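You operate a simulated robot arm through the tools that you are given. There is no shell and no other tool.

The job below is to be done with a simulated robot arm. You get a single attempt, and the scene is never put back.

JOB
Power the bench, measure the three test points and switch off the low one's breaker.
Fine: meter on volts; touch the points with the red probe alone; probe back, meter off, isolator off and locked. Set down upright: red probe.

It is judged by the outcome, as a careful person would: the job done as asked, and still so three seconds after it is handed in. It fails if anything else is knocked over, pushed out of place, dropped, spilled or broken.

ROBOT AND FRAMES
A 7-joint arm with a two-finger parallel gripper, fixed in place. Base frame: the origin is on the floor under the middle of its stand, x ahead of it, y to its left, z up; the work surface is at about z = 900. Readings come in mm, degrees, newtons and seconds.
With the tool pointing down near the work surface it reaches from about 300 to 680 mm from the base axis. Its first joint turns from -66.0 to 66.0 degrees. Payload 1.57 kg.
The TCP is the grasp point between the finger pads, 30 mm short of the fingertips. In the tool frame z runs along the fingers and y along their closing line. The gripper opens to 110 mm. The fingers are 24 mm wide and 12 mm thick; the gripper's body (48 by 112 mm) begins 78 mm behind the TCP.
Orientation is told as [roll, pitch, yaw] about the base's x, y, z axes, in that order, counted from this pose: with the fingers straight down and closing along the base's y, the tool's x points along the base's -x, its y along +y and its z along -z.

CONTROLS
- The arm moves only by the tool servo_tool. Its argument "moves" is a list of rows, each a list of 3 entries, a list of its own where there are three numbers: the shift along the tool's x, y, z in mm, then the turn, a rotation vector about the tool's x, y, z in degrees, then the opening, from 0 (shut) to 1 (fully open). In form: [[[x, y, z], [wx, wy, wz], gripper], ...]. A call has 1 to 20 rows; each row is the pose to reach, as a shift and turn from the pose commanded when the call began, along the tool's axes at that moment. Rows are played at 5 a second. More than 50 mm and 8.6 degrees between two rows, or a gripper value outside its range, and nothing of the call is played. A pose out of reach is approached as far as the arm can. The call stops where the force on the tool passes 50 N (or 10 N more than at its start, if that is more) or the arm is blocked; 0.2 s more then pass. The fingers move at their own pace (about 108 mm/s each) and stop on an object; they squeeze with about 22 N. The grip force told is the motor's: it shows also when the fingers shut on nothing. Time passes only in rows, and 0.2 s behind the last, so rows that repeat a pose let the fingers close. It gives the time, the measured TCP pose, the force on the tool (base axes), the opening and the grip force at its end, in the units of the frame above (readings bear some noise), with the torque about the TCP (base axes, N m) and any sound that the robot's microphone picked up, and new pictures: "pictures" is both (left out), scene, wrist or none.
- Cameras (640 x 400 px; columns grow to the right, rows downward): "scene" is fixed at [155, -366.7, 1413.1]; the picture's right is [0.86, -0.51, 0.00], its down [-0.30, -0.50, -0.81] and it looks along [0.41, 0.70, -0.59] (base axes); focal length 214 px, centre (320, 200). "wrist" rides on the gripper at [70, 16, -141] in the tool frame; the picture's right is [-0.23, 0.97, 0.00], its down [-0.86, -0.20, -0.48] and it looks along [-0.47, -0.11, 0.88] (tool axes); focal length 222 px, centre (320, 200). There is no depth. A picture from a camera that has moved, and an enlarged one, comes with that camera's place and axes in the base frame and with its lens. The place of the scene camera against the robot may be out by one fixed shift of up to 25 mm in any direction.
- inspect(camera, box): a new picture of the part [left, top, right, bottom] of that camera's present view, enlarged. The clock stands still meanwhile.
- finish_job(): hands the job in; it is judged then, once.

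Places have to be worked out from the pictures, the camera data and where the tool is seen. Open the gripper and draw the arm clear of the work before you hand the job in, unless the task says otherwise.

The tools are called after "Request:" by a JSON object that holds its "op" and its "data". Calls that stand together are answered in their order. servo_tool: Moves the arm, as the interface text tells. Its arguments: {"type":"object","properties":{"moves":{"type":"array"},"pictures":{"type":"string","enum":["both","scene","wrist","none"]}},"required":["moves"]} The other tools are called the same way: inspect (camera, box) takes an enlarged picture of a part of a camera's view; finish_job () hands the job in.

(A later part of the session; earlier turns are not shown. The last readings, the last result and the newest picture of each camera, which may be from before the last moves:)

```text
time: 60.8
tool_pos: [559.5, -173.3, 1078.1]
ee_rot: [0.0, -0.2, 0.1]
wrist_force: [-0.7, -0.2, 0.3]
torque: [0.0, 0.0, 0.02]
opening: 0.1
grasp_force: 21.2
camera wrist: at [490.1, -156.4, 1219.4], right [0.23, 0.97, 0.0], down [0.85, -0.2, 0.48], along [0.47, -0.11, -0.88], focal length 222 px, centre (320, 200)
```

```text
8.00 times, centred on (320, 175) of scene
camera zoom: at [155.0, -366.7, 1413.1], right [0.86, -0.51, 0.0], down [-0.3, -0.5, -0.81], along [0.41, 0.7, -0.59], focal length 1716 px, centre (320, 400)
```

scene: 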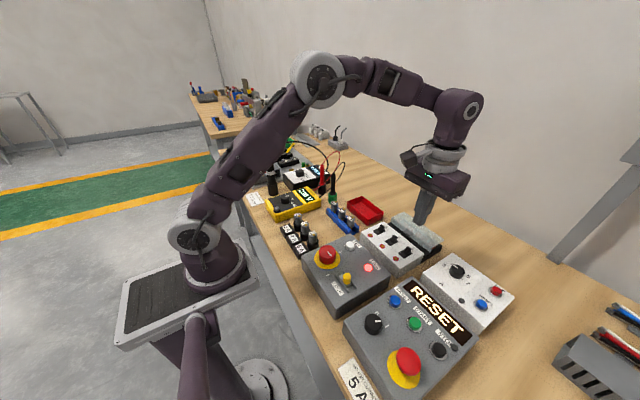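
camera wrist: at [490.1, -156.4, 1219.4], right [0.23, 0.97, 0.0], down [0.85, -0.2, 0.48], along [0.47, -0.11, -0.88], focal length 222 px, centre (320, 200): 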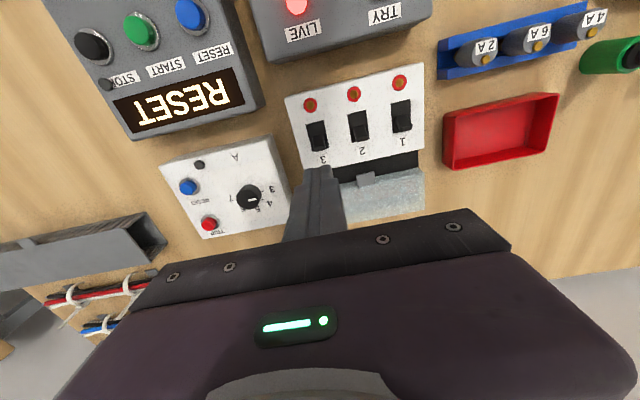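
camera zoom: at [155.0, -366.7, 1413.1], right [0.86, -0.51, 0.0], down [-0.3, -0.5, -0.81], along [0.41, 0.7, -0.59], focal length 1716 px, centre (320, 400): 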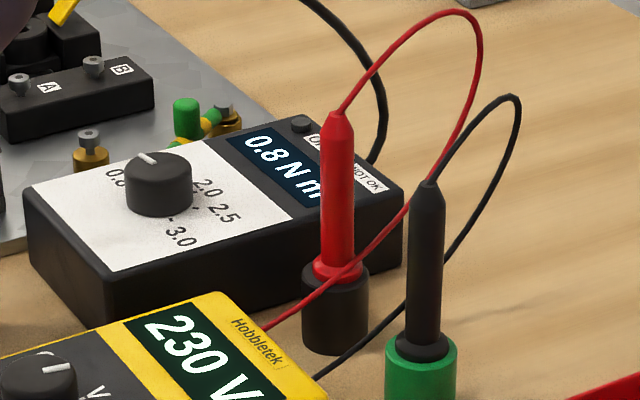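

Lever 3 is tilted toward its number (ON), base at about (547, -173), top at about x 552, z 975. With the closed fingers I go behind it (+x side, clear of the open cover), tips at about z 966.

Request:
{"op": "servo_tool", "data": {"moves": [[[-10, 0, 0], [0, 0, 0], 0.0], [[-20, 0, 10], [0, 0, 0], 0.0], [[-20, 0, 40], [0, 0, 0], 0.0], [[-20, 0, 65], [0, 0, 0], 0.0], [[-20, 0, 75], [0, 0, 0], 0.0], [[-20, 0, 75], [0, 0, 0], 0.0]], "pictures": "both"}}

Request:
{"op": "inspect", "data": {"camera": "wrist", "box": [260, 110, 390, 220]}}

Request:
{"op": "inspect", "data": {"camera": "scene", "box": [380, 215, 440, 275]}}

```text
time: 62.2
tool_pos: [582.5, -171.2, 1002.6]
ee_rot: [0.0, -0.2, -0.1]
wrist_force: [0.3, -0.5, -0.3]
torque: [-0.06, 0.01, 0.04]
opening: 0.2
grasp_force: 20.8
camera wrist: at [512.0, -156.0, 1143.7], right [0.23, 0.97, 0.0], down [0.85, -0.2, 0.48], along [0.47, -0.11, -0.88], focal length 222 px, centre (320, 200)
```

scene: 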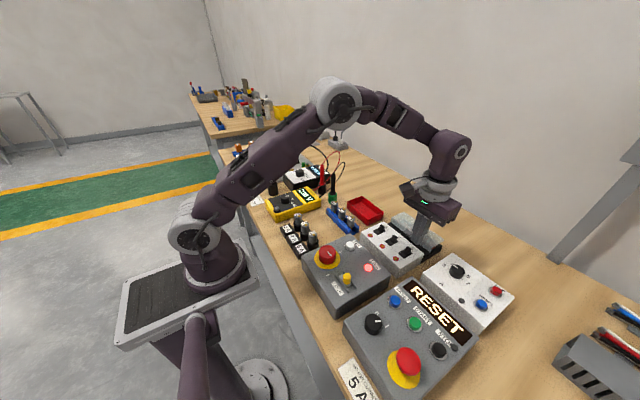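
wrist: 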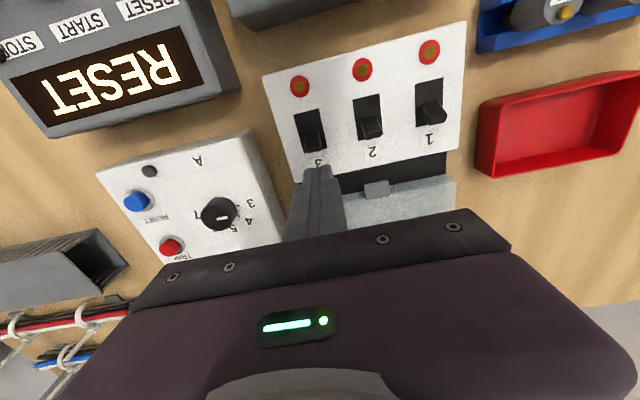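

```text
3.64 times, centred on (325, 165) of wrist
camera zoom: at [512.0, -156.0, 1143.7], right [0.23, 0.97, 0.0], down [0.85, -0.2, 0.48], along [0.47, -0.11, -0.88], focal length 808 px, centre (302, 327)
```

zoom: 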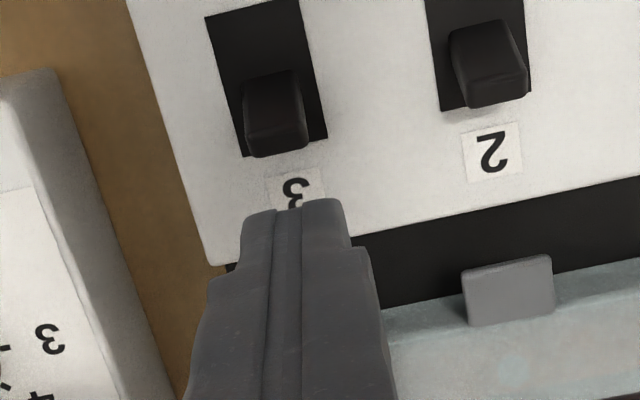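

```text
6.67 times, centred on (410, 245) of scene
camera zoom: at [155.0, -366.7, 1413.1], right [0.86, -0.51, 0.0], down [-0.3, -0.5, -0.81], along [0.41, 0.7, -0.59], focal length 1430 px, centre (-280, -100)
```

zoom: 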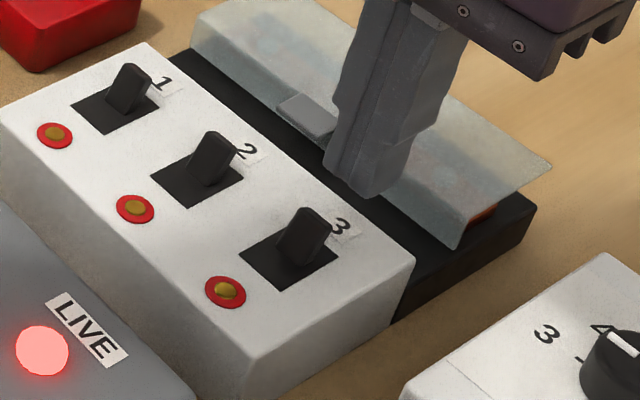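

The fingers are aligned behind lever 3 with about a 10 mm gap. I lower 8 mm and push the lever toward -x in small steps.

Request:
{"op": "servo_tool", "data": {"moves": [[[0, 0.5, 4], [0, 0, 0], 0.0], [[0, 0.5, 8], [0, 0, 0], 0.0], [[5, 0.5, 8], [0, 0, 0], 0.0], [[9, 0.5, 8], [0, 0, 0], 0.0], [[12, 0.5, 8], [0, 0, 0], 0.0], [[15, 0.5, 8], [0, 0, 0], 0.0], [[18, 0.5, 8], [0, 0, 0], 0.0], [[18, 0.5, 8], [0, 0, 0], 0.0]], "pictures": "both"}}

Request:
{"op": "inspect", "data": {"camera": "wrist", "box": [260, 100, 390, 210]}}

Request:
{"op": "inspect", "data": {"camera": "scene", "box": [380, 215, 440, 275]}}

```text
time: 64.0
tool_pos: [564.6, -171.4, 994.7]
ee_rot: [0.0, -0.3, 0.0]
wrist_force: [3.8, 8.6, 28.9]
torque: [0.25, 0.21, -0.21]
opening: 0.0
grasp_force: 21.4
camera wrist: at [493.5, -155.1, 1136.4], right [0.23, 0.97, 0.0], down [0.85, -0.2, 0.48], along [0.47, -0.11, -0.88], focal length 222 px, centre (320, 200)
```

scene: 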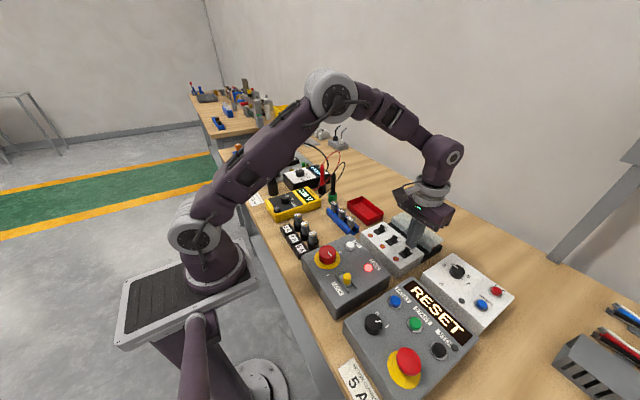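
wrist: 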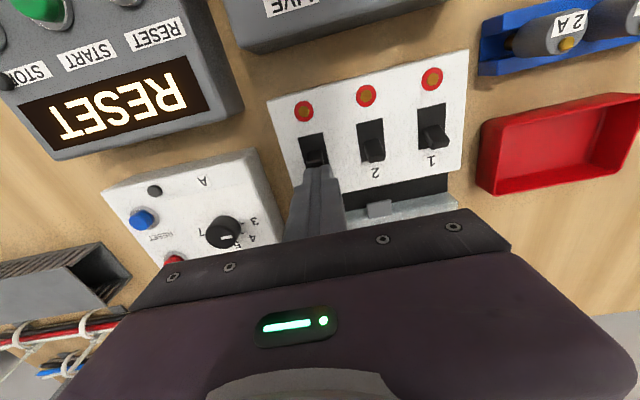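

```text
3.64 times, centred on (325, 155) of wrist
camera zoom: at [493.5, -155.1, 1136.4], right [0.23, 0.97, 0.0], down [0.85, -0.2, 0.48], along [0.47, -0.11, -0.88], focal length 808 px, centre (302, 364)
```

zoom: 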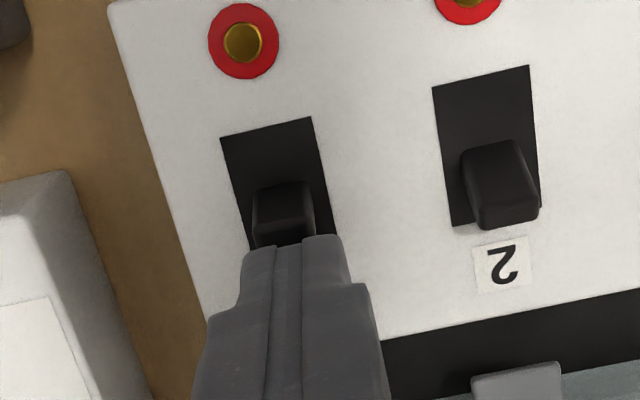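

```text
6.67 times, centred on (410, 245) of scene
camera zoom: at [154.6, -366.3, 1413.3], right [0.86, -0.51, 0.0], down [-0.3, -0.5, -0.81], along [0.41, 0.7, -0.59], focal length 1430 px, centre (-280, -100)
```

zoom: 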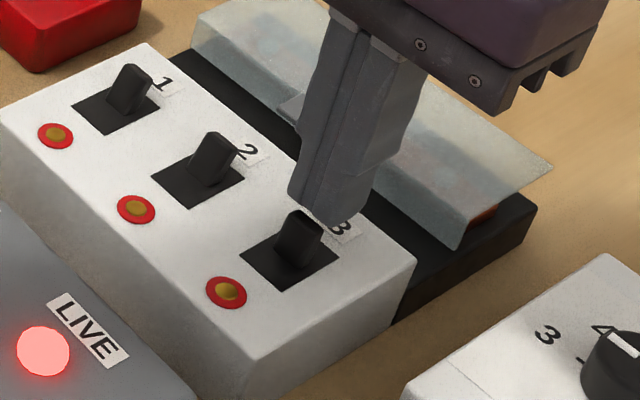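

The lever has come to about upright, with the fingertip riding near its top (29 N upward). I back off, lower 4 mm for better purchase, and push through.

Request:
{"op": "servo_tool", "data": {"moves": [[[-6, 0, 0], [0, 0, 0], 0.0], [[-12, 0, 0], [0, 0, 0], 0.0], [[-12, 0, 4], [0, 0, 0], 0.0], [[-12, 0, 4], [0, 0, 0], 0.0]], "pictures": "wrist"}}

Request:
{"op": "inspect", "data": {"camera": "scene", "box": [380, 215, 440, 275]}}

Request:
{"op": "inspect", "data": {"camera": "wrist", "box": [260, 100, 390, 210]}}

```text
time: 65.0
tool_pos: [576.9, -172.1, 990.4]
ee_rot: [-0.1, -0.4, 0.0]
wrist_force: [0.9, -3.6, 30.0]
torque: [-0.14, 0.32, 0.01]
opening: 0.1
grasp_force: 21.9
camera wrist: at [505.9, -155.9, 1132.4], right [0.23, 0.97, 0.0], down [0.85, -0.2, 0.48], along [0.47, -0.11, -0.88], focal length 222 px, centre (320, 200)
```

wrist: 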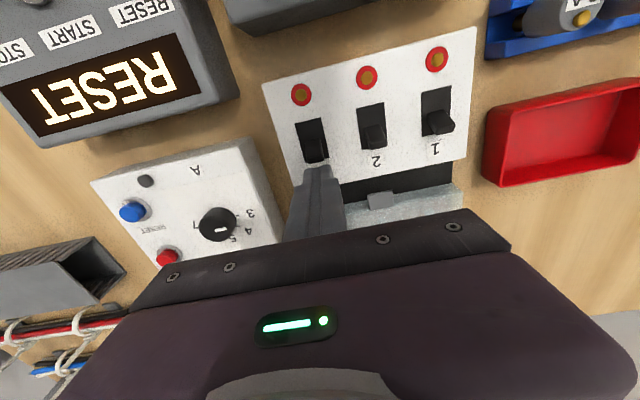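

```text
6.67 times, centred on (410, 245) of scene
camera zoom: at [154.5, -366.6, 1413.2], right [0.86, -0.51, 0.0], down [-0.3, -0.5, -0.81], along [0.41, 0.7, -0.59], focal length 1430 px, centre (-280, -100)
```

zoom: 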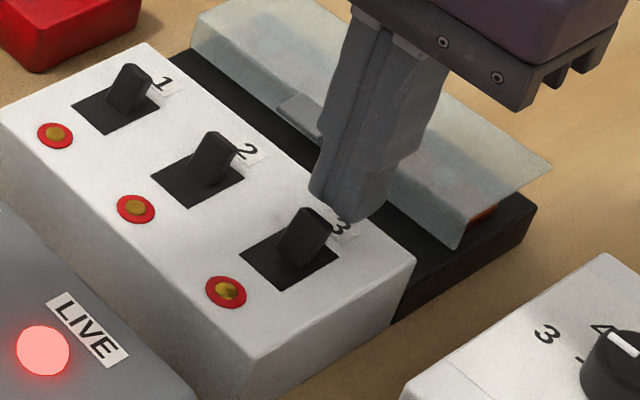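

```text
3.64 times, centred on (325, 155) of wrist
camera zoom: at [505.9, -155.9, 1132.4], right [0.23, 0.97, 0.0], down [0.85, -0.2, 0.48], along [0.47, -0.11, -0.88], focal length 808 px, centre (302, 364)
```

zoom: 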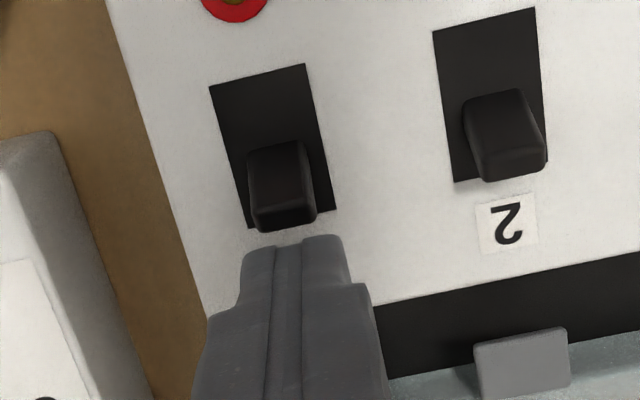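

Here the fingertips are bearing on the box top (so it is at z≈960) and lever 3 sprang back to ON. I raise 9 mm to push near the lever's top for leverage, and push about 5 mm further than before.

Request:
{"op": "servo_tool", "data": {"moves": [[[0, 0, -9], [0, 0, 0], 0.0], [[4, 1, -9], [0, 0, 0], 0.0], [[8, 1, -9], [0, 0, 0], 0.0], [[11, 1, -9], [0, 0, 0], 0.0], [[13, 1, -9], [0, 0, 0], 0.0], [[15, 1, -9], [0, 0, 0], 0.0], [[17, 1, -9], [0, 0, 0], 0.0], [[17, 1, -9], [0, 0, 0], 0.0]], "pictures": "wrist"}}

Request:
{"op": "inspect", "data": {"camera": "scene", "box": [380, 215, 440, 275]}}

Request:
{"op": "inspect", "data": {"camera": "wrist", "box": [260, 100, 390, 210]}}

```text
time: 66.8
tool_pos: [559.2, -169.7, 997.7]
ee_rot: [0.0, -0.2, 0.0]
wrist_force: [-0.6, -0.2, -0.7]
torque: [-0.02, 0.01, 0.03]
opening: 0.2
grasp_force: 21.3
camera wrist: at [488.9, -154.4, 1139.6], right [0.23, 0.97, 0.0], down [0.85, -0.2, 0.48], along [0.47, -0.11, -0.88], focal length 222 px, centre (320, 200)
```

wrist: 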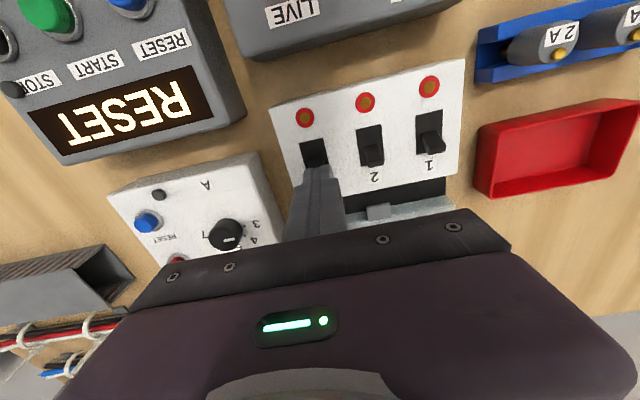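

```text
6.67 times, centred on (410, 245) of scene
camera zoom: at [155.0, -366.7, 1413.1], right [0.86, -0.51, 0.0], down [-0.3, -0.5, -0.81], along [0.41, 0.7, -0.59], focal length 1430 px, centre (-280, -100)
```

zoom: 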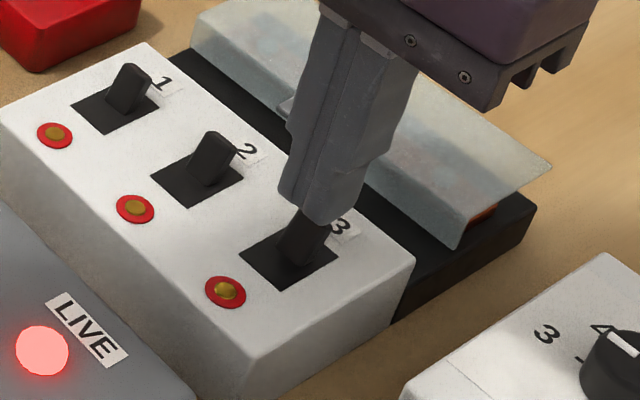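

```text
3.64 times, centred on (325, 155) of wrist
camera zoom: at [488.9, -154.4, 1139.6], right [0.23, 0.97, 0.0], down [0.85, -0.2, 0.48], along [0.47, -0.11, -0.88], focal length 808 px, centre (302, 364)
```

zoom: 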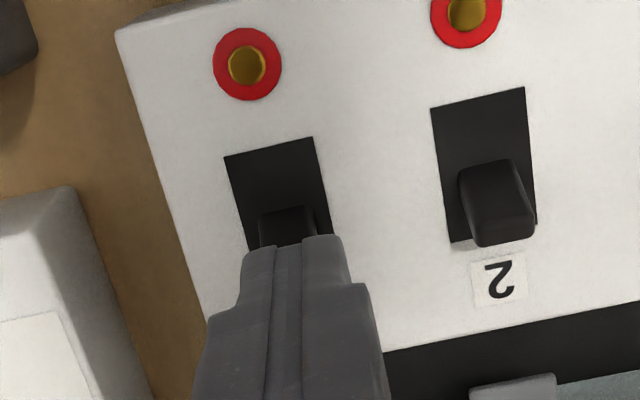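

No force now, and it is unclear whether the lever is under or in front of the fingertips. I zoom in closely on lever 3 in both views.

Request:
{"op": "inspect", "data": {"camera": "scene", "box": [400, 236, 424, 256]}}

Request:
{"op": "inspect", "data": {"camera": "wrist", "box": [290, 130, 345, 175]}}

Request:
{"op": "inspect", "data": {"camera": "scene", "box": [385, 222, 409, 242]}}

```text
16.00 times, centred on (412, 246) of scene
camera zoom: at [155.0, -366.7, 1413.1], right [0.86, -0.51, 0.0], down [-0.3, -0.5, -0.81], along [0.41, 0.7, -0.59], focal length 3432 px, centre (-1152, -536)
```

zoom: 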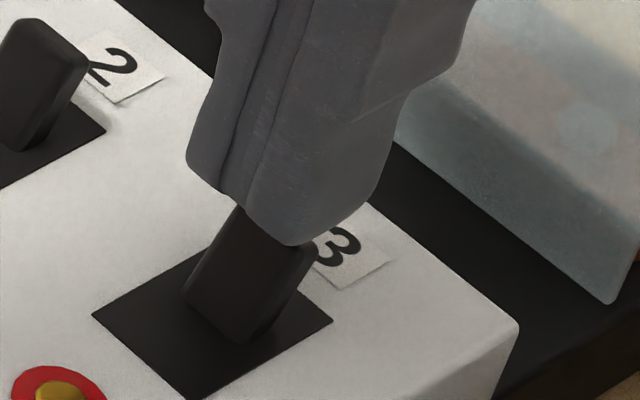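

```text
8.89 times, centred on (318, 152) of wrist
camera zoom: at [488.9, -154.4, 1139.6], right [0.23, 0.97, 0.0], down [0.85, -0.2, 0.48], along [0.47, -0.11, -0.88], focal length 1974 px, centre (342, 622)
```

zoom: 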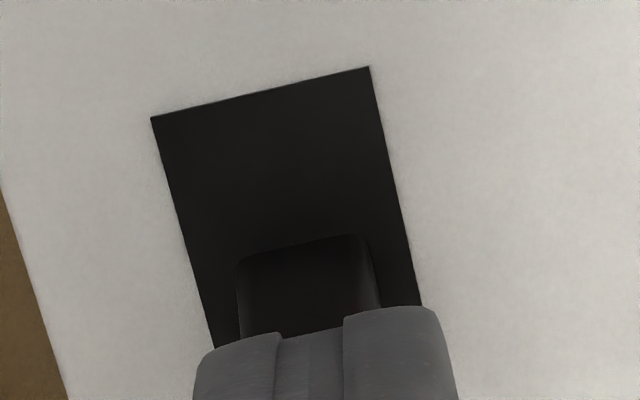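

```text
16.00 times, centred on (397, 232) of scene
camera zoom: at [155.0, -366.7, 1413.1], right [0.86, -0.51, 0.0], down [-0.3, -0.5, -0.81], along [0.41, 0.7, -0.59], focal length 3432 px, centre (-912, -312)
```

zoom: 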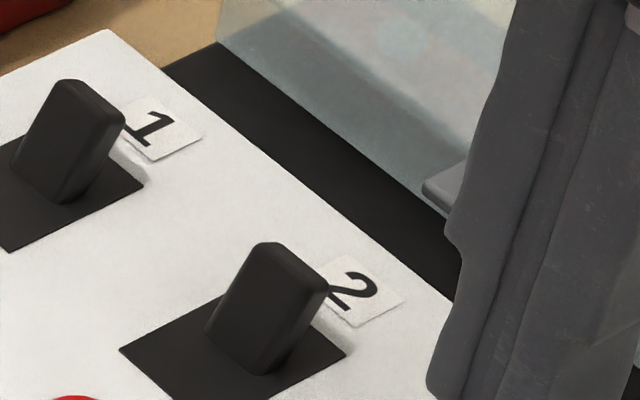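

The torque readings show the contact earlier was at the fingers' leading edge on the lever's overhanging end (z≈961), so the box top really is about z=953 and the lever leans low. I back off further, drop the tips to about z=956, and push again.

Request:
{"op": "servo_tool", "data": {"moves": [[[0, 0, -10], [0, 0, 0], 0.0], [[-12, 0, -10], [0, 0, 0], 0.0], [[-22, 0, -10], [0, 0, 0], 0.0], [[-22, 0, 0], [0, 0, 0], 0.0], [[-22, 0, 8], [0, 0, 0], 0.0], [[-22, 0, 13], [0, 0, 0], 0.0], [[-22, 0, 13], [0, 0, 0], 0.0]], "pictures": "wrist"}}

Request:
{"op": "inspect", "data": {"camera": "scene", "box": [400, 230, 430, 256]}}

Request:
{"op": "inspect", "data": {"camera": "wrist", "box": [280, 110, 360, 175]}}

```text
time: 68.4
tool_pos: [581.0, -168.4, 986.8]
ee_rot: [0.0, -0.1, 0.0]
wrist_force: [-0.2, 0.2, 0.0]
torque: [0.0, -0.02, 0.01]
opening: 0.1
grasp_force: 21.5
camera wrist: at [511.5, -153.5, 1127.7], right [0.23, 0.97, 0.0], down [0.85, -0.2, 0.48], along [0.47, -0.11, -0.88], focal length 222 px, centre (320, 200)
```

wrist: 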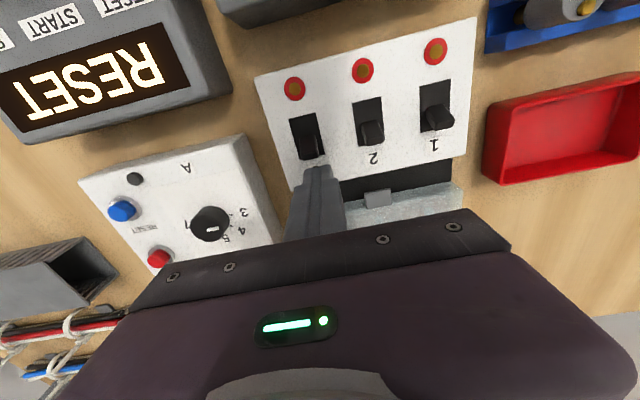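

```text
15.38 times, centred on (415, 243) of scene
camera zoom: at [155.0, -366.7, 1413.1], right [0.86, -0.51, 0.0], down [-0.3, -0.5, -0.81], along [0.41, 0.7, -0.59], focal length 3300 px, centre (-1142, -462)
```

zoom: 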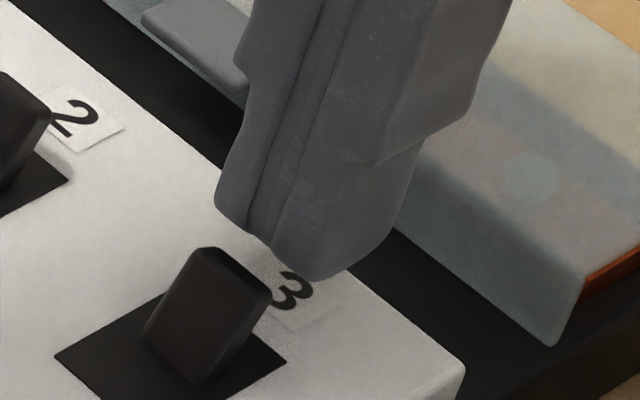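

```text
6.15 times, centred on (320, 142) of wrist
camera zoom: at [511.5, -153.5, 1127.7], right [0.23, 0.97, 0.0], down [0.85, -0.2, 0.48], along [0.47, -0.11, -0.88], focal length 1367 px, centre (320, 554)
```

zoom: 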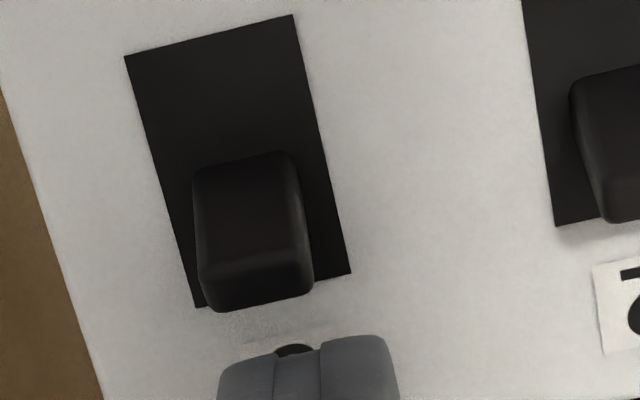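

Tips are free at z≈957 right behind the lever. I shift 1.8 mm toward -y to centre on it and push toward -x.

Request:
{"op": "servo_tool", "data": {"moves": [[[0, -1.8, 0], [0, 0, 0], 0.0], [[3, -1.8, 0], [0, 0, 0], 0.0], [[6, -1.8, 0], [0, 0, 0], 0.0], [[9, -1.8, 0], [0, 0, 0], 0.0], [[12, -1.8, 0], [0, 0, 0], 0.0], [[14, -1.8, 0], [0, 0, 0], 0.0], [[16, -1.8, 0], [0, 0, 0], 0.0], [[16, -1.8, 0], [0, 0, 0], 0.0]], "pictures": "wrist"}}

Request:
{"op": "inspect", "data": {"camera": "scene", "box": [396, 230, 426, 256]}}

Request:
{"op": "inspect", "data": {"camera": "wrist", "box": [280, 110, 360, 175]}}

```text
time: 70.2
tool_pos: [564.4, -172.7, 986.5]
ee_rot: [0.0, -0.2, 0.0]
wrist_force: [0.1, 0.4, 0.2]
torque: [-0.04, 0.03, -0.01]
opening: 0.2
grasp_force: 21.3
camera wrist: at [494.5, -155.8, 1127.9], right [0.23, 0.97, 0.0], down [0.85, -0.2, 0.48], along [0.47, -0.11, -0.88], focal length 222 px, centre (320, 200)
```

wrist: 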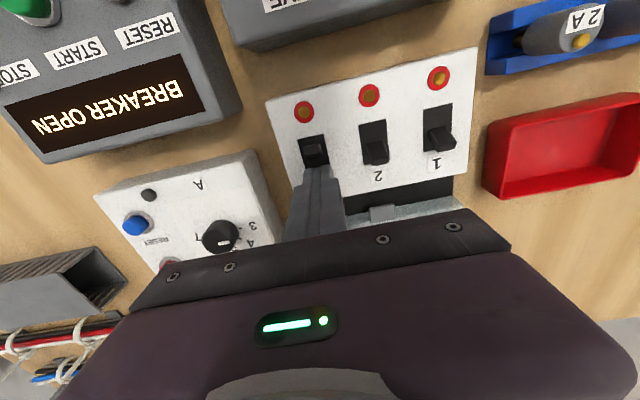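

```text
15.38 times, centred on (411, 243) of scene
camera zoom: at [155.0, -366.7, 1413.1], right [0.86, -0.51, 0.0], down [-0.3, -0.5, -0.81], along [0.41, 0.7, -0.59], focal length 3300 px, centre (-1080, -462)
```

zoom: 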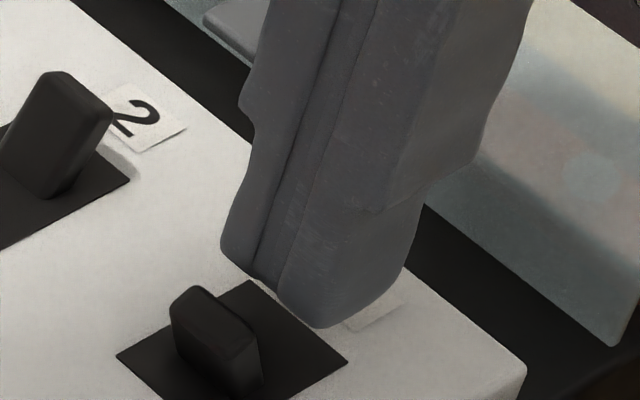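

```text
6.15 times, centred on (320, 142) of wrist
camera zoom: at [494.5, -155.8, 1127.9], right [0.23, 0.97, 0.0], down [0.85, -0.2, 0.48], along [0.47, -0.11, -0.88], focal length 1367 px, centre (320, 554)
```

zoom: 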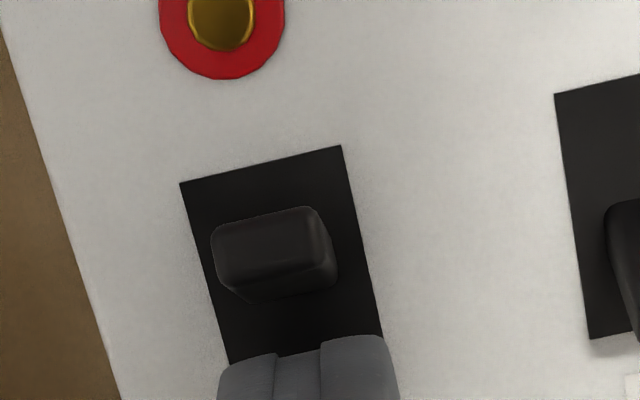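

Lever 3 snapped over to OFF and the motor box now reports "BREAKER OPEN". I rise clear and travel to the meter, turning the wrist to yaw -60 so I can turn its knob back to OFF.

Request:
{"op": "servo_tool", "data": {"moves": [[[0, 0, -15], [0, 0, 0], 0.0], [[0, 0, -55], [0, 0, 0], 0.0], [[0, 0, -100], [0, 0, 0], 0.0], [[0, 0, -140], [0, 0, 0], 0.0], [[5, 10, -165], [0, 0, 6], 0.0], [[24, 48, -165], [0, 0, 12], 0.0], [[43, 86, -165], [0, 0, 18], 0.0], [[62, 124, -165], [0, 0, 24], 0.0], [[81, 163, -165], [0, 0, 30], 0.0], [[100, 202, -165], [0, 0, 36], 0.2], [[120, 241, -165], [0, 0, 42], 0.4], [[140, 280, -165], [0, 0, 48], 0.5], [[160, 320, -165], [0, 0, 54], 0.5], [[178, 357, -165], [0, 0, 60], 0.5], [[194.6, 390.3, -165], [0, 0, 60], 0.5], [[194.6, 390.3, -125], [0, 0, 60], 0.5], [[194.6, 390.3, -95], [0, 0, 60], 0.5], [[194.6, 390.3, -95], [0, 0, 60], 0.5]], "pictures": "both"}}

Request:
{"op": "inspect", "data": {"camera": "wrist", "box": [260, 80, 400, 210]}}

Request:
{"op": "inspect", "data": {"camera": "scene", "box": [360, 205, 440, 275]}}

Request:
{"op": "inspect", "data": {"camera": "scene", "box": [260, 150, 350, 225]}}

```text
time: 74.0
tool_pos: [370.2, 217.5, 1077.5]
ee_rot: [0.0, 0.0, -60.1]
wrist_force: [0.0, 0.0, -0.4]
torque: [0.0, 0.03, 0.01]
opening: 55.0
grasp_force: 0.1
camera wrist: at [348.9, 284.7, 1219.6], right [0.96, 0.29, 0.0], down [0.25, -0.84, 0.48], along [0.14, -0.46, -0.88], focal length 222 px, centre (320, 200)
```

scene: 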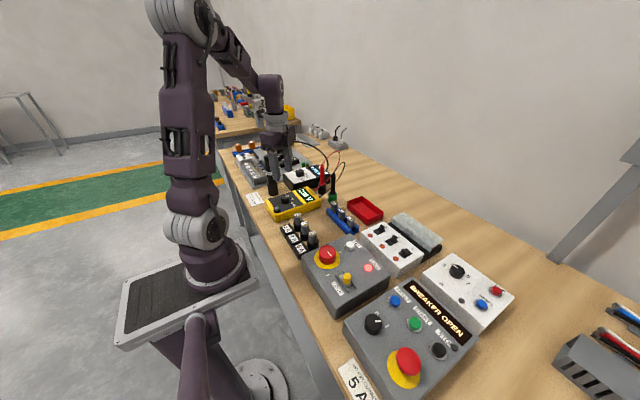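
wrist: 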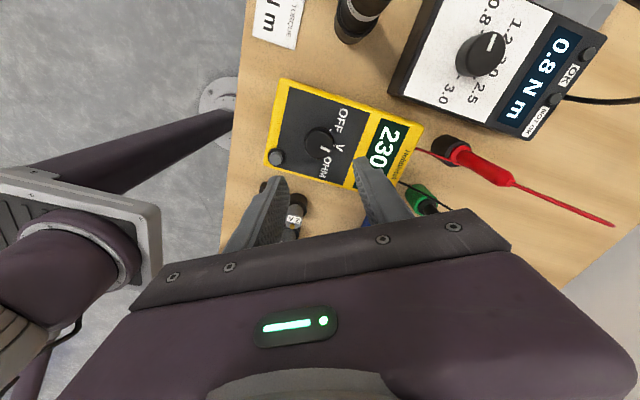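

```text
3.08 times, centred on (330, 145) of wrist
camera zoom: at [348.9, 284.7, 1219.6], right [0.96, 0.29, 0.0], down [0.25, -0.84, 0.48], along [0.14, -0.46, -0.88], focal length 684 px, centre (289, 369)
```

zoom: 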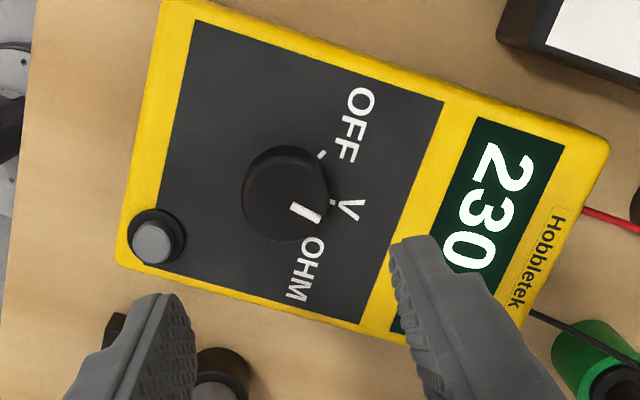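

```text
5.71 times, centred on (400, 240) of scene
camera zoom: at [155.0, -366.7, 1413.1], right [0.86, -0.51, 0.0], down [-0.3, -0.5, -0.81], along [0.41, 0.7, -0.59], focal length 1226 px, centre (-137, -29)
```

zoom: 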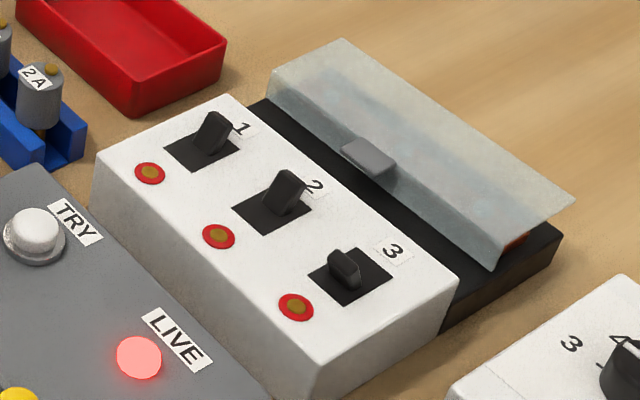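

```text
5.33 times, centred on (305, 188) of scene
camera zoom: at [155.0, -366.7, 1413.1], right [0.86, -0.51, 0.0], down [-0.3, -0.5, -0.81], along [0.41, 0.7, -0.59], focal length 1144 px, centre (400, 267)
```

zoom: 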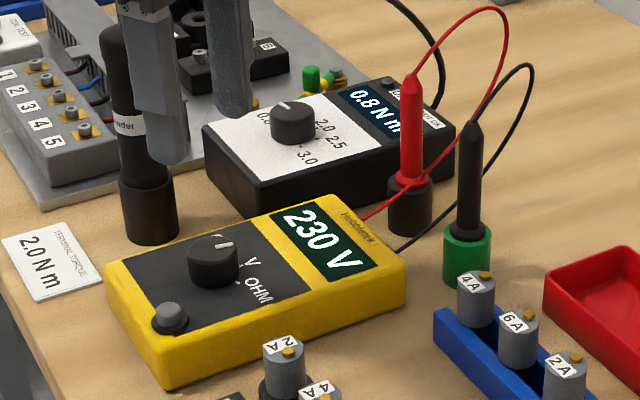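

Breakers 1 and 2 remain on, 3 is off, and the probe stands upright. I lower toward the meter knob and check centring just above it.

Request:
{"op": "servo_tool", "data": {"moves": [[[0.5, -0.5, 30], [0, 0, 0], 0.5], [[0.5, -0.5, 60], [0, 0, 0], 0.5], [[0.5, -0.5, 84], [0, 0, 0], 0.5], [[0.5, -0.5, 84], [0, 0, 0], 0.5]], "pictures": "wrist"}}

Request:
{"op": "inspect", "data": {"camera": "wrist", "box": [250, 100, 390, 220]}}

```text
time: 75.0
tool_pos: [369.2, 218.7, 993.8]
ee_rot: [0.1, 0.0, -60.0]
wrist_force: [-1.5, 0.1, 1.0]
torque: [-0.01, -0.02, 0.03]
opening: 55.0
grasp_force: 0.1
camera wrist: at [348.4, 286.6, 1136.5], right [0.96, 0.29, 0.0], down [0.25, -0.84, 0.48], along [0.14, -0.46, -0.88], focal length 222 px, centre (320, 200)
```

wrist: 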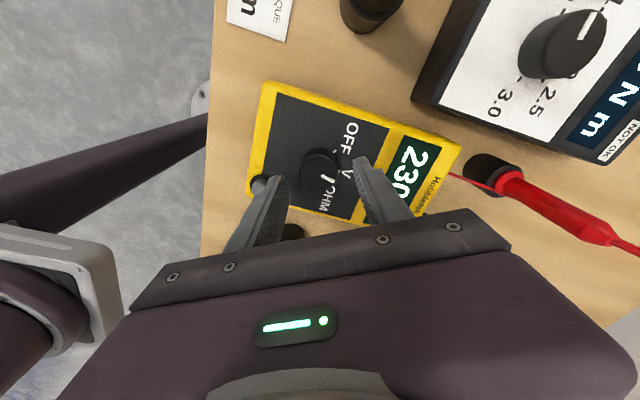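

```text
3.33 times, centred on (320, 160) of wrist
camera zoom: at [348.4, 286.6, 1136.5], right [0.96, 0.29, 0.0], down [0.25, -0.84, 0.48], along [0.14, -0.46, -0.88], focal length 740 px, centre (320, 333)
```

zoom: 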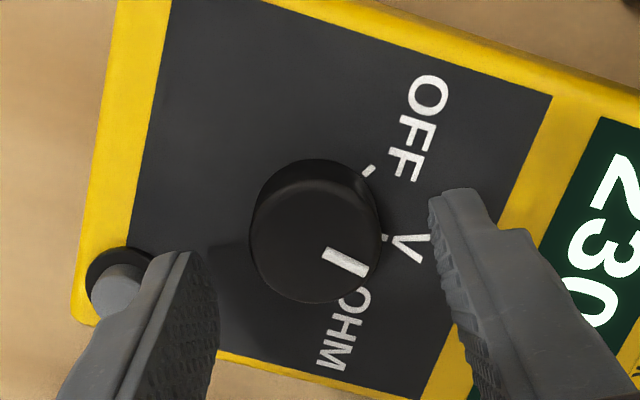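

The knob is centred to within about 1 mm (closing axis); I shift 0.6 mm and descend to the previous grip height.

Request:
{"op": "servo_tool", "data": {"moves": [[[0, -0.6, 8], [0, 0, 0], 0.46], [[0, -0.6, 15], [0, 0, 0], 0.46], [[0, -0.6, 20], [0, 0, 0], 0.46], [[0, -0.6, 20], [0, 0, 0], 0.46], [[0, -0.6, 20], [0, 0, 0], 0.36], [[0, -0.6, 20], [0, 0, 0], 0.25], [[0, -0.6, 20], [0, 0, 0], 0.2], [[0, -0.6, 20], [0, 0, 0], 0.2]], "pictures": "wrist"}}

Request:
{"op": "inspect", "data": {"camera": "wrist", "box": [250, 100, 390, 220]}}

```text
time: 76.8
tool_pos: [368.7, 218.2, 975.0]
ee_rot: [0.1, 0.0, -60.0]
wrist_force: [0.5, 0.1, -3.8]
torque: [0.05, -0.07, -0.01]
opening: 33.2
grasp_force: 40.8
camera wrist: at [347.6, 286.3, 1117.4], right [0.96, 0.29, 0.0], down [0.25, -0.84, 0.48], along [0.14, -0.46, -0.88], focal length 222 px, centre (320, 200)
```

wrist: 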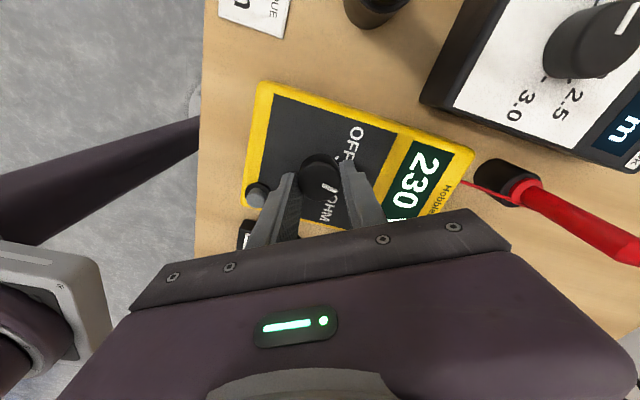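

```text
3.33 times, centred on (320, 160) of wrist
camera zoom: at [347.6, 286.3, 1117.4], right [0.96, 0.29, 0.0], down [0.25, -0.84, 0.48], along [0.14, -0.46, -0.88], focal length 740 px, centre (320, 333)
```

zoom: 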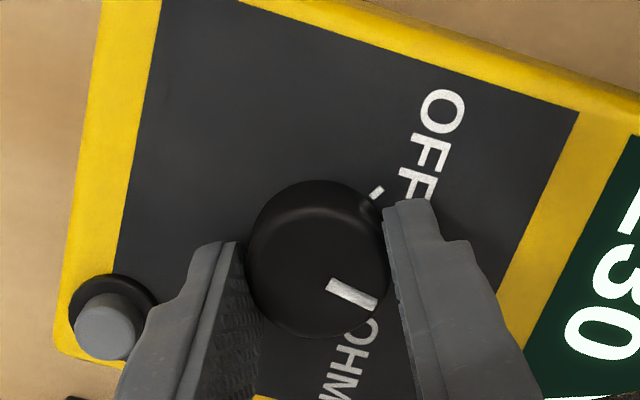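

Gripped at 33.2 mm with almost no side load. The pointer sits about 70° from OFF; I turn counter-clockwise 60° first and look at the display.

Request:
{"op": "servo_tool", "data": {"moves": [[[0, 0, 0], [0, 0, -8], 0.2], [[0, 0, 0], [0, 0, -16], 0.2], [[0, 0, 0], [0, 0, -24], 0.2], [[0, 0, 0], [0, 0, -32], 0.2], [[0, 0, 0], [0, 0, -40], 0.2], [[0, 0, 0], [0, 0, -48], 0.2], [[0, 0, 0], [0, 0, -56], 0.2], [[0, 0, 0], [0, 0, -62], 0.2], [[0, 0, 0], [0, 0, -62], 0.2]], "pictures": "wrist"}}

Request:
{"op": "inspect", "data": {"camera": "scene", "box": [260, 160, 350, 225]}}

Request:
{"op": "inspect", "data": {"camera": "wrist", "box": [250, 100, 390, 220]}}

```text
time: 78.8
tool_pos: [368.8, 219.5, 975.4]
ee_rot: [0.1, -0.1, 2.1]
wrist_force: [13.6, 13.2, -31.8]
torque: [0.24, -0.42, -0.01]
opening: 33.1
grasp_force: 41.2
camera wrist: at [298.8, 232.7, 1117.4], right [0.19, 0.98, 0.0], down [0.86, -0.17, 0.48], along [0.47, -0.09, -0.88], focal length 222 px, centre (320, 200)
```

wrist: 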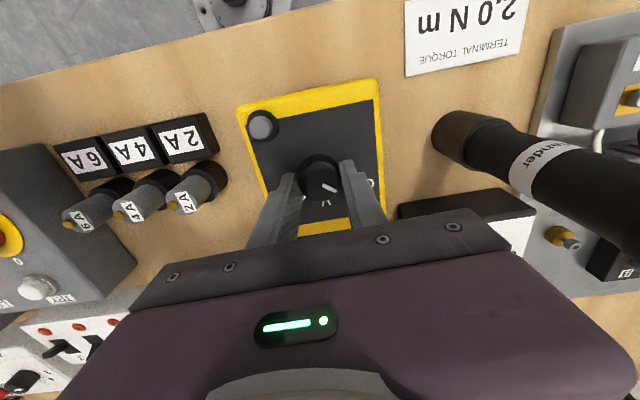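

```text
6.15 times, centred on (305, 192) of scene
camera zoom: at [155.7, -366.1, 1413.2], right [0.86, -0.51, 0.0], down [-0.3, -0.5, -0.81], along [0.41, 0.7, -0.59], focal length 1320 px, centre (412, 246)
```

zoom: 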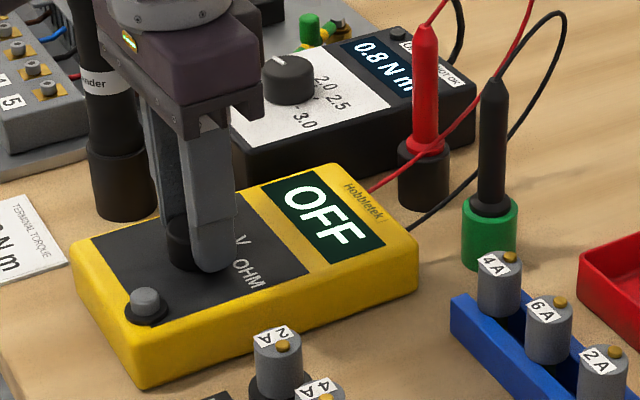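

```text
3.33 times, centred on (320, 160) of wrist
camera zoom: at [298.8, 232.7, 1117.4], right [0.19, 0.98, 0.0], down [0.86, -0.17, 0.48], along [0.47, -0.09, -0.88], focal length 740 px, centre (320, 333)
```

zoom: 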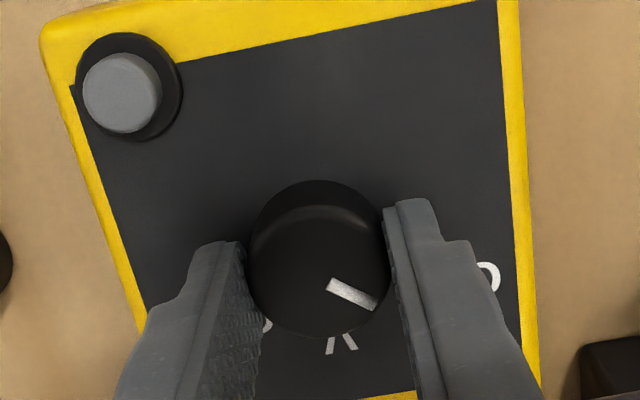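

The display shows OFF. I release the knob and check the pointer settles on the OFF mark.

Request:
{"op": "servo_tool", "data": {"moves": [[[0, 0, 0], [0, 0, 0], 0.32], [[0, 0, 0], [0, 0, 0], 0.46], [[0, 0, 0], [0, 0, 0], 0.46], [[0, 0, -15], [0, 0, 0], 0.46], [[0, 0, -50], [0, 0, 0], 0.46], [[0, 0, -90], [0, 0, 0], 0.46], [[0, 0, -90], [0, 0, 0], 0.46]], "pictures": "both"}}

Request:
{"op": "inspect", "data": {"camera": "scene", "box": [270, 180, 330, 225]}}

Request:
{"op": "inspect", "data": {"camera": "wrist", "box": [250, 80, 390, 200]}}

```text
time: 80.4
tool_pos: [370.1, 221.6, 1068.2]
ee_rot: [0.0, -0.1, 1.9]
wrist_force: [0.8, 0.8, -0.1]
torque: [0.0, 0.03, -0.01]
opening: 50.6
grasp_force: 0.0
camera wrist: at [299.0, 233.3, 1210.2], right [0.19, 0.98, 0.0], down [0.86, -0.17, 0.48], along [0.47, -0.09, -0.88], focal length 222 px, centre (320, 200)
```

scene: 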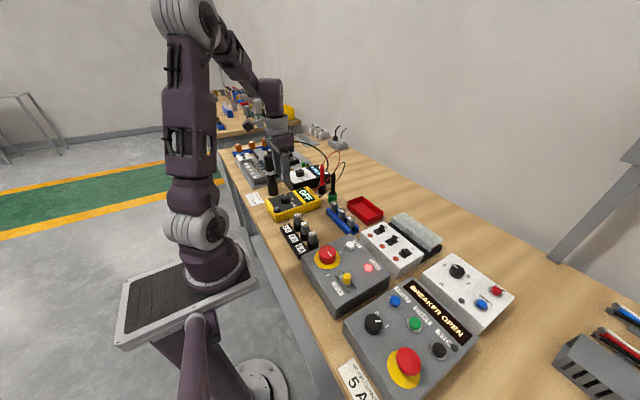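
wrist: 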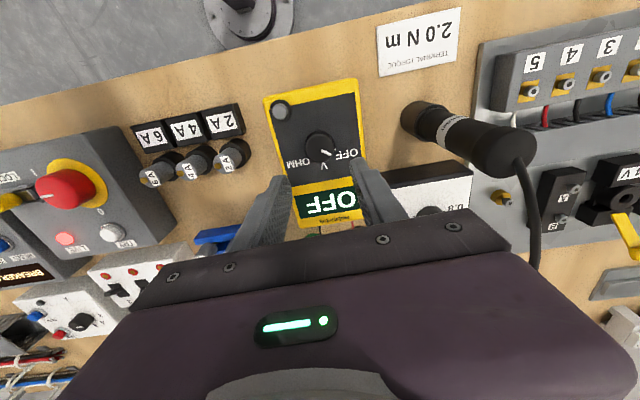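

```text
8.89 times, centred on (300, 202) of scene
camera zoom: at [155.0, -366.7, 1413.1], right [0.86, -0.51, 0.0], down [-0.3, -0.5, -0.81], along [0.41, 0.7, -0.59], focal length 1906 px, centre (498, 178)
```

zoom: 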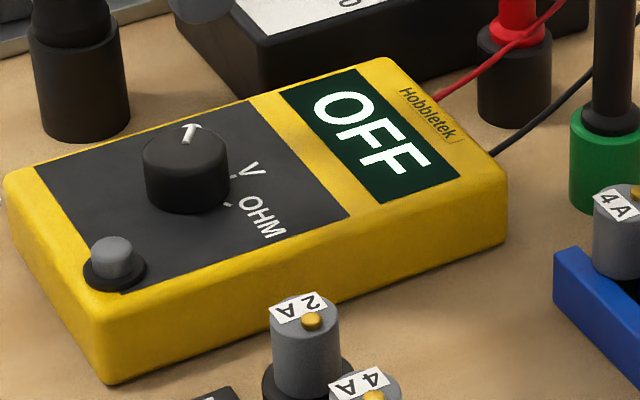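

```text
3.33 times, centred on (320, 140) of wrist
camera zoom: at [299.0, 233.3, 1210.2], right [0.19, 0.98, 0.0], down [0.86, -0.17, 0.48], along [0.47, -0.09, -0.88], focal length 740 px, centre (320, 400)
```

zoom: 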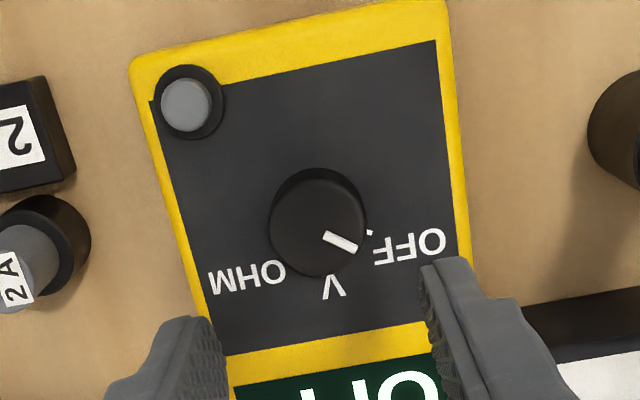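

The meter reads OFF with the pointer back at its original mark. Next the isolator: I rise, swing to above its red knob and turn the wrist to yaw -90, ready for the counter-clockwise quarter-turn.

Request:
{"op": "servo_tool", "data": {"moves": [[[0, 0, -25], [0, 0, 7.6], 0.5], [[2, -25, -45], [0, 0, 15.3], 0.5], [[4, -52, -45], [0, 0, 23], 0.5], [[7, -80, -45], [0, 0, 30.7], 0.5], [[9, -108, -45], [0, 0, 38.3], 0.5], [[12, -136, -45], [0, 0, 46], 0.6], [[14, -164, -45], [0, 0, 53.7], 0.62], [[16, -192, -45], [0, 0, 61.3], 0.62], [[19, -220, -45], [0, 0, 69], 0.62], [[21, -248, -45], [0, 0, 76.7], 0.62], [[23, -276, -45], [0, 0, 84.3], 0.62], [[25.7, -304.8, -45], [0, 0, 92], 0.62], [[25.7, -304.8, -30], [0, 0, 92], 0.62], [[25.7, -304.8, -30], [0, 0, 92], 0.62]], "pictures": "both"}}

Request:
{"op": "inspect", "data": {"camera": "wrist", "box": [250, 90, 410, 220]}}

Request:
{"op": "inspect", "data": {"camera": "scene", "box": [300, 230, 400, 310]}}

```text
time: 83.4
tool_pos: [354.5, -85.5, 1093.9]
ee_rot: [0.2, 0.0, -90.0]
wrist_force: [-0.2, -0.5, -0.8]
torque: [0.02, 0.02, -0.01]
opening: 68.4
grasp_force: 0.1
camera wrist: at [369.3, -16.9, 1236.5], right [0.97, -0.23, 0.0], down [-0.2, -0.86, 0.48], along [-0.11, -0.47, -0.88], focal length 222 px, centre (320, 200)
```

scene: 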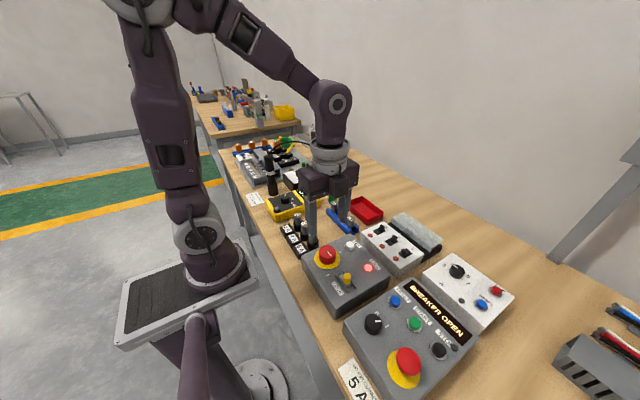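
wrist: 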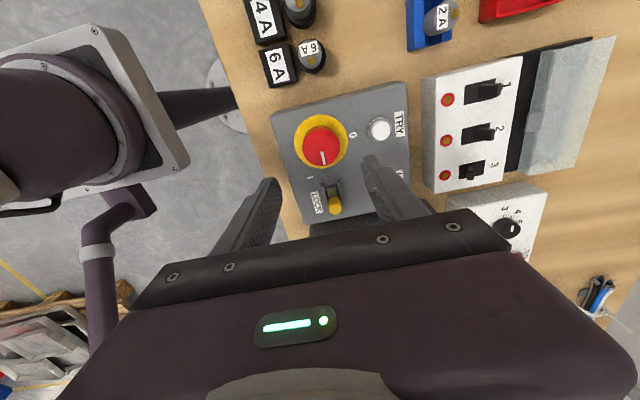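

```text
3.08 times, centred on (330, 155) of wrist
camera zoom: at [369.3, -16.9, 1236.5], right [0.97, -0.23, 0.0], down [-0.2, -0.86, 0.48], along [-0.11, -0.47, -0.88], focal length 684 px, centre (289, 338)
```

zoom: 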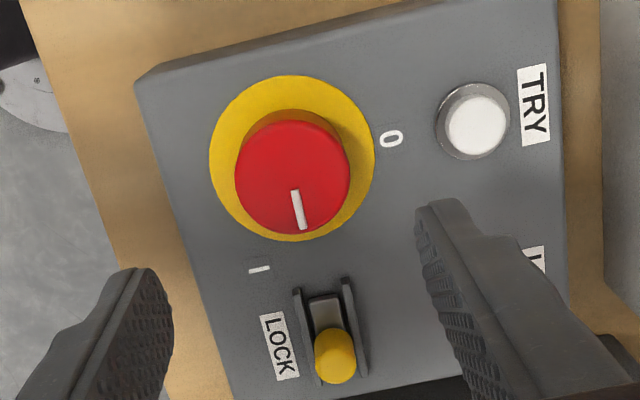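

```text
5.00 times, centred on (350, 270) of scene
camera zoom: at [155.0, -366.7, 1413.1], right [0.86, -0.51, 0.0], down [-0.3, -0.5, -0.81], along [0.41, 0.7, -0.59], focal length 1072 px, centre (170, -150)
```

zoom: 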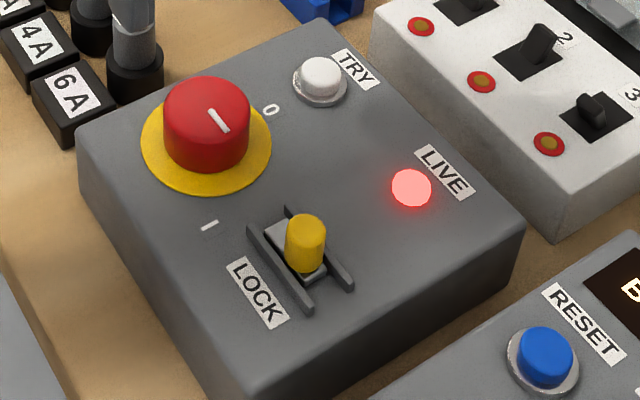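

The pointer is at the ON position (-y); "0" is toward +x, 90° counter-clockwise. Knob is centred to <1 mm. I descend and close on it.

Request:
{"op": "servo_tool", "data": {"moves": [[[0, 0.5, 30], [0, 0, 0], 0.62], [[0, 0.5, 60], [0, 0, 0], 0.62], [[0, 0.5, 85], [0, 0, 0], 0.62], [[0, 0.5, 98], [0, 0, 0], 0.62], [[0, 0.5, 104], [0, 0, 0], 0.62], [[0, 0.5, 104], [0, 0, 0], 0.62]], "pictures": "both"}}

Request:
{"op": "inspect", "data": {"camera": "scene", "box": [300, 230, 380, 300]}}

Request:
{"op": "inspect", "data": {"camera": "wrist", "box": [240, 100, 400, 220]}}

```text
time: 84.8
tool_pos: [354.3, -86.0, 991.3]
ee_rot: [0.1, 0.0, -90.0]
wrist_force: [-0.1, 0.5, -0.1]
torque: [-0.02, -0.01, -0.03]
opening: 68.3
grasp_force: 0.1
camera wrist: at [371.4, -16.8, 1133.4], right [0.97, -0.23, 0.0], down [-0.2, -0.86, 0.48], along [-0.11, -0.47, -0.88], focal length 222 px, centre (320, 200)
```

scene: 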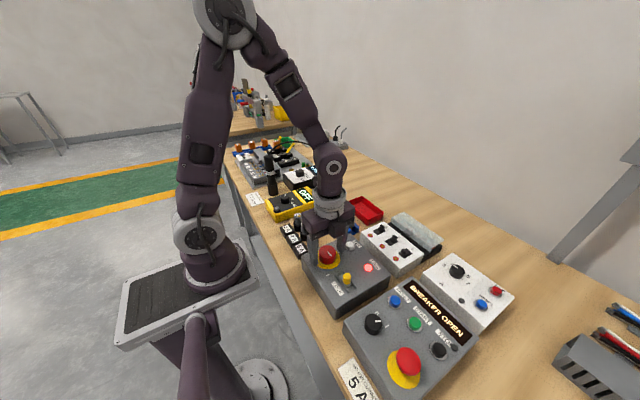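
wrist: 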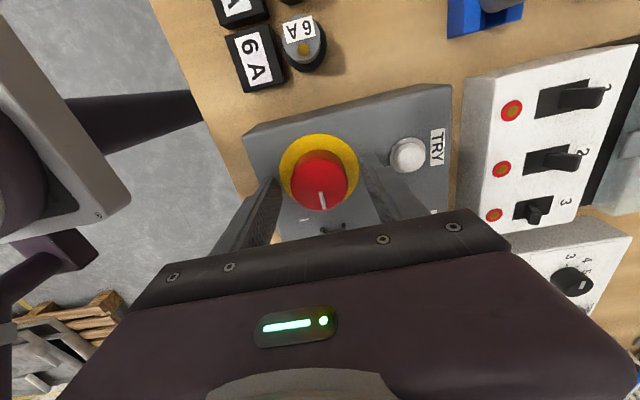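

```text
5.71 times, centred on (340, 265) of scene
camera zoom: at [155.0, -366.7, 1413.1], right [0.86, -0.51, 0.0], down [-0.3, -0.5, -0.81], along [0.41, 0.7, -0.59], focal length 1226 px, centre (206, -171)
```

zoom: 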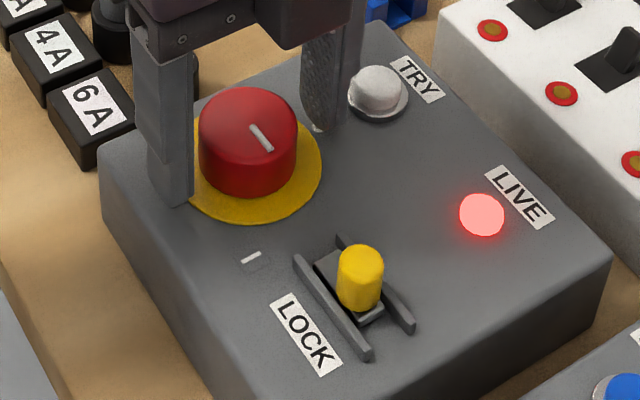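

```text
3.33 times, centred on (320, 160) of wrist
camera zoom: at [371.4, -16.8, 1133.4], right [0.97, -0.23, 0.0], down [-0.2, -0.86, 0.48], along [-0.11, -0.47, -0.88], focal length 740 px, centre (320, 333)
```

zoom: 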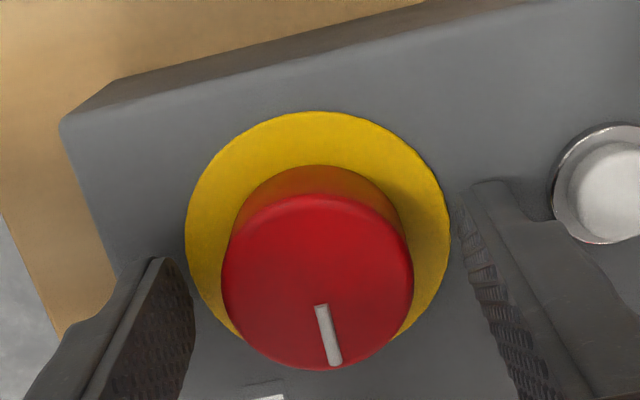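

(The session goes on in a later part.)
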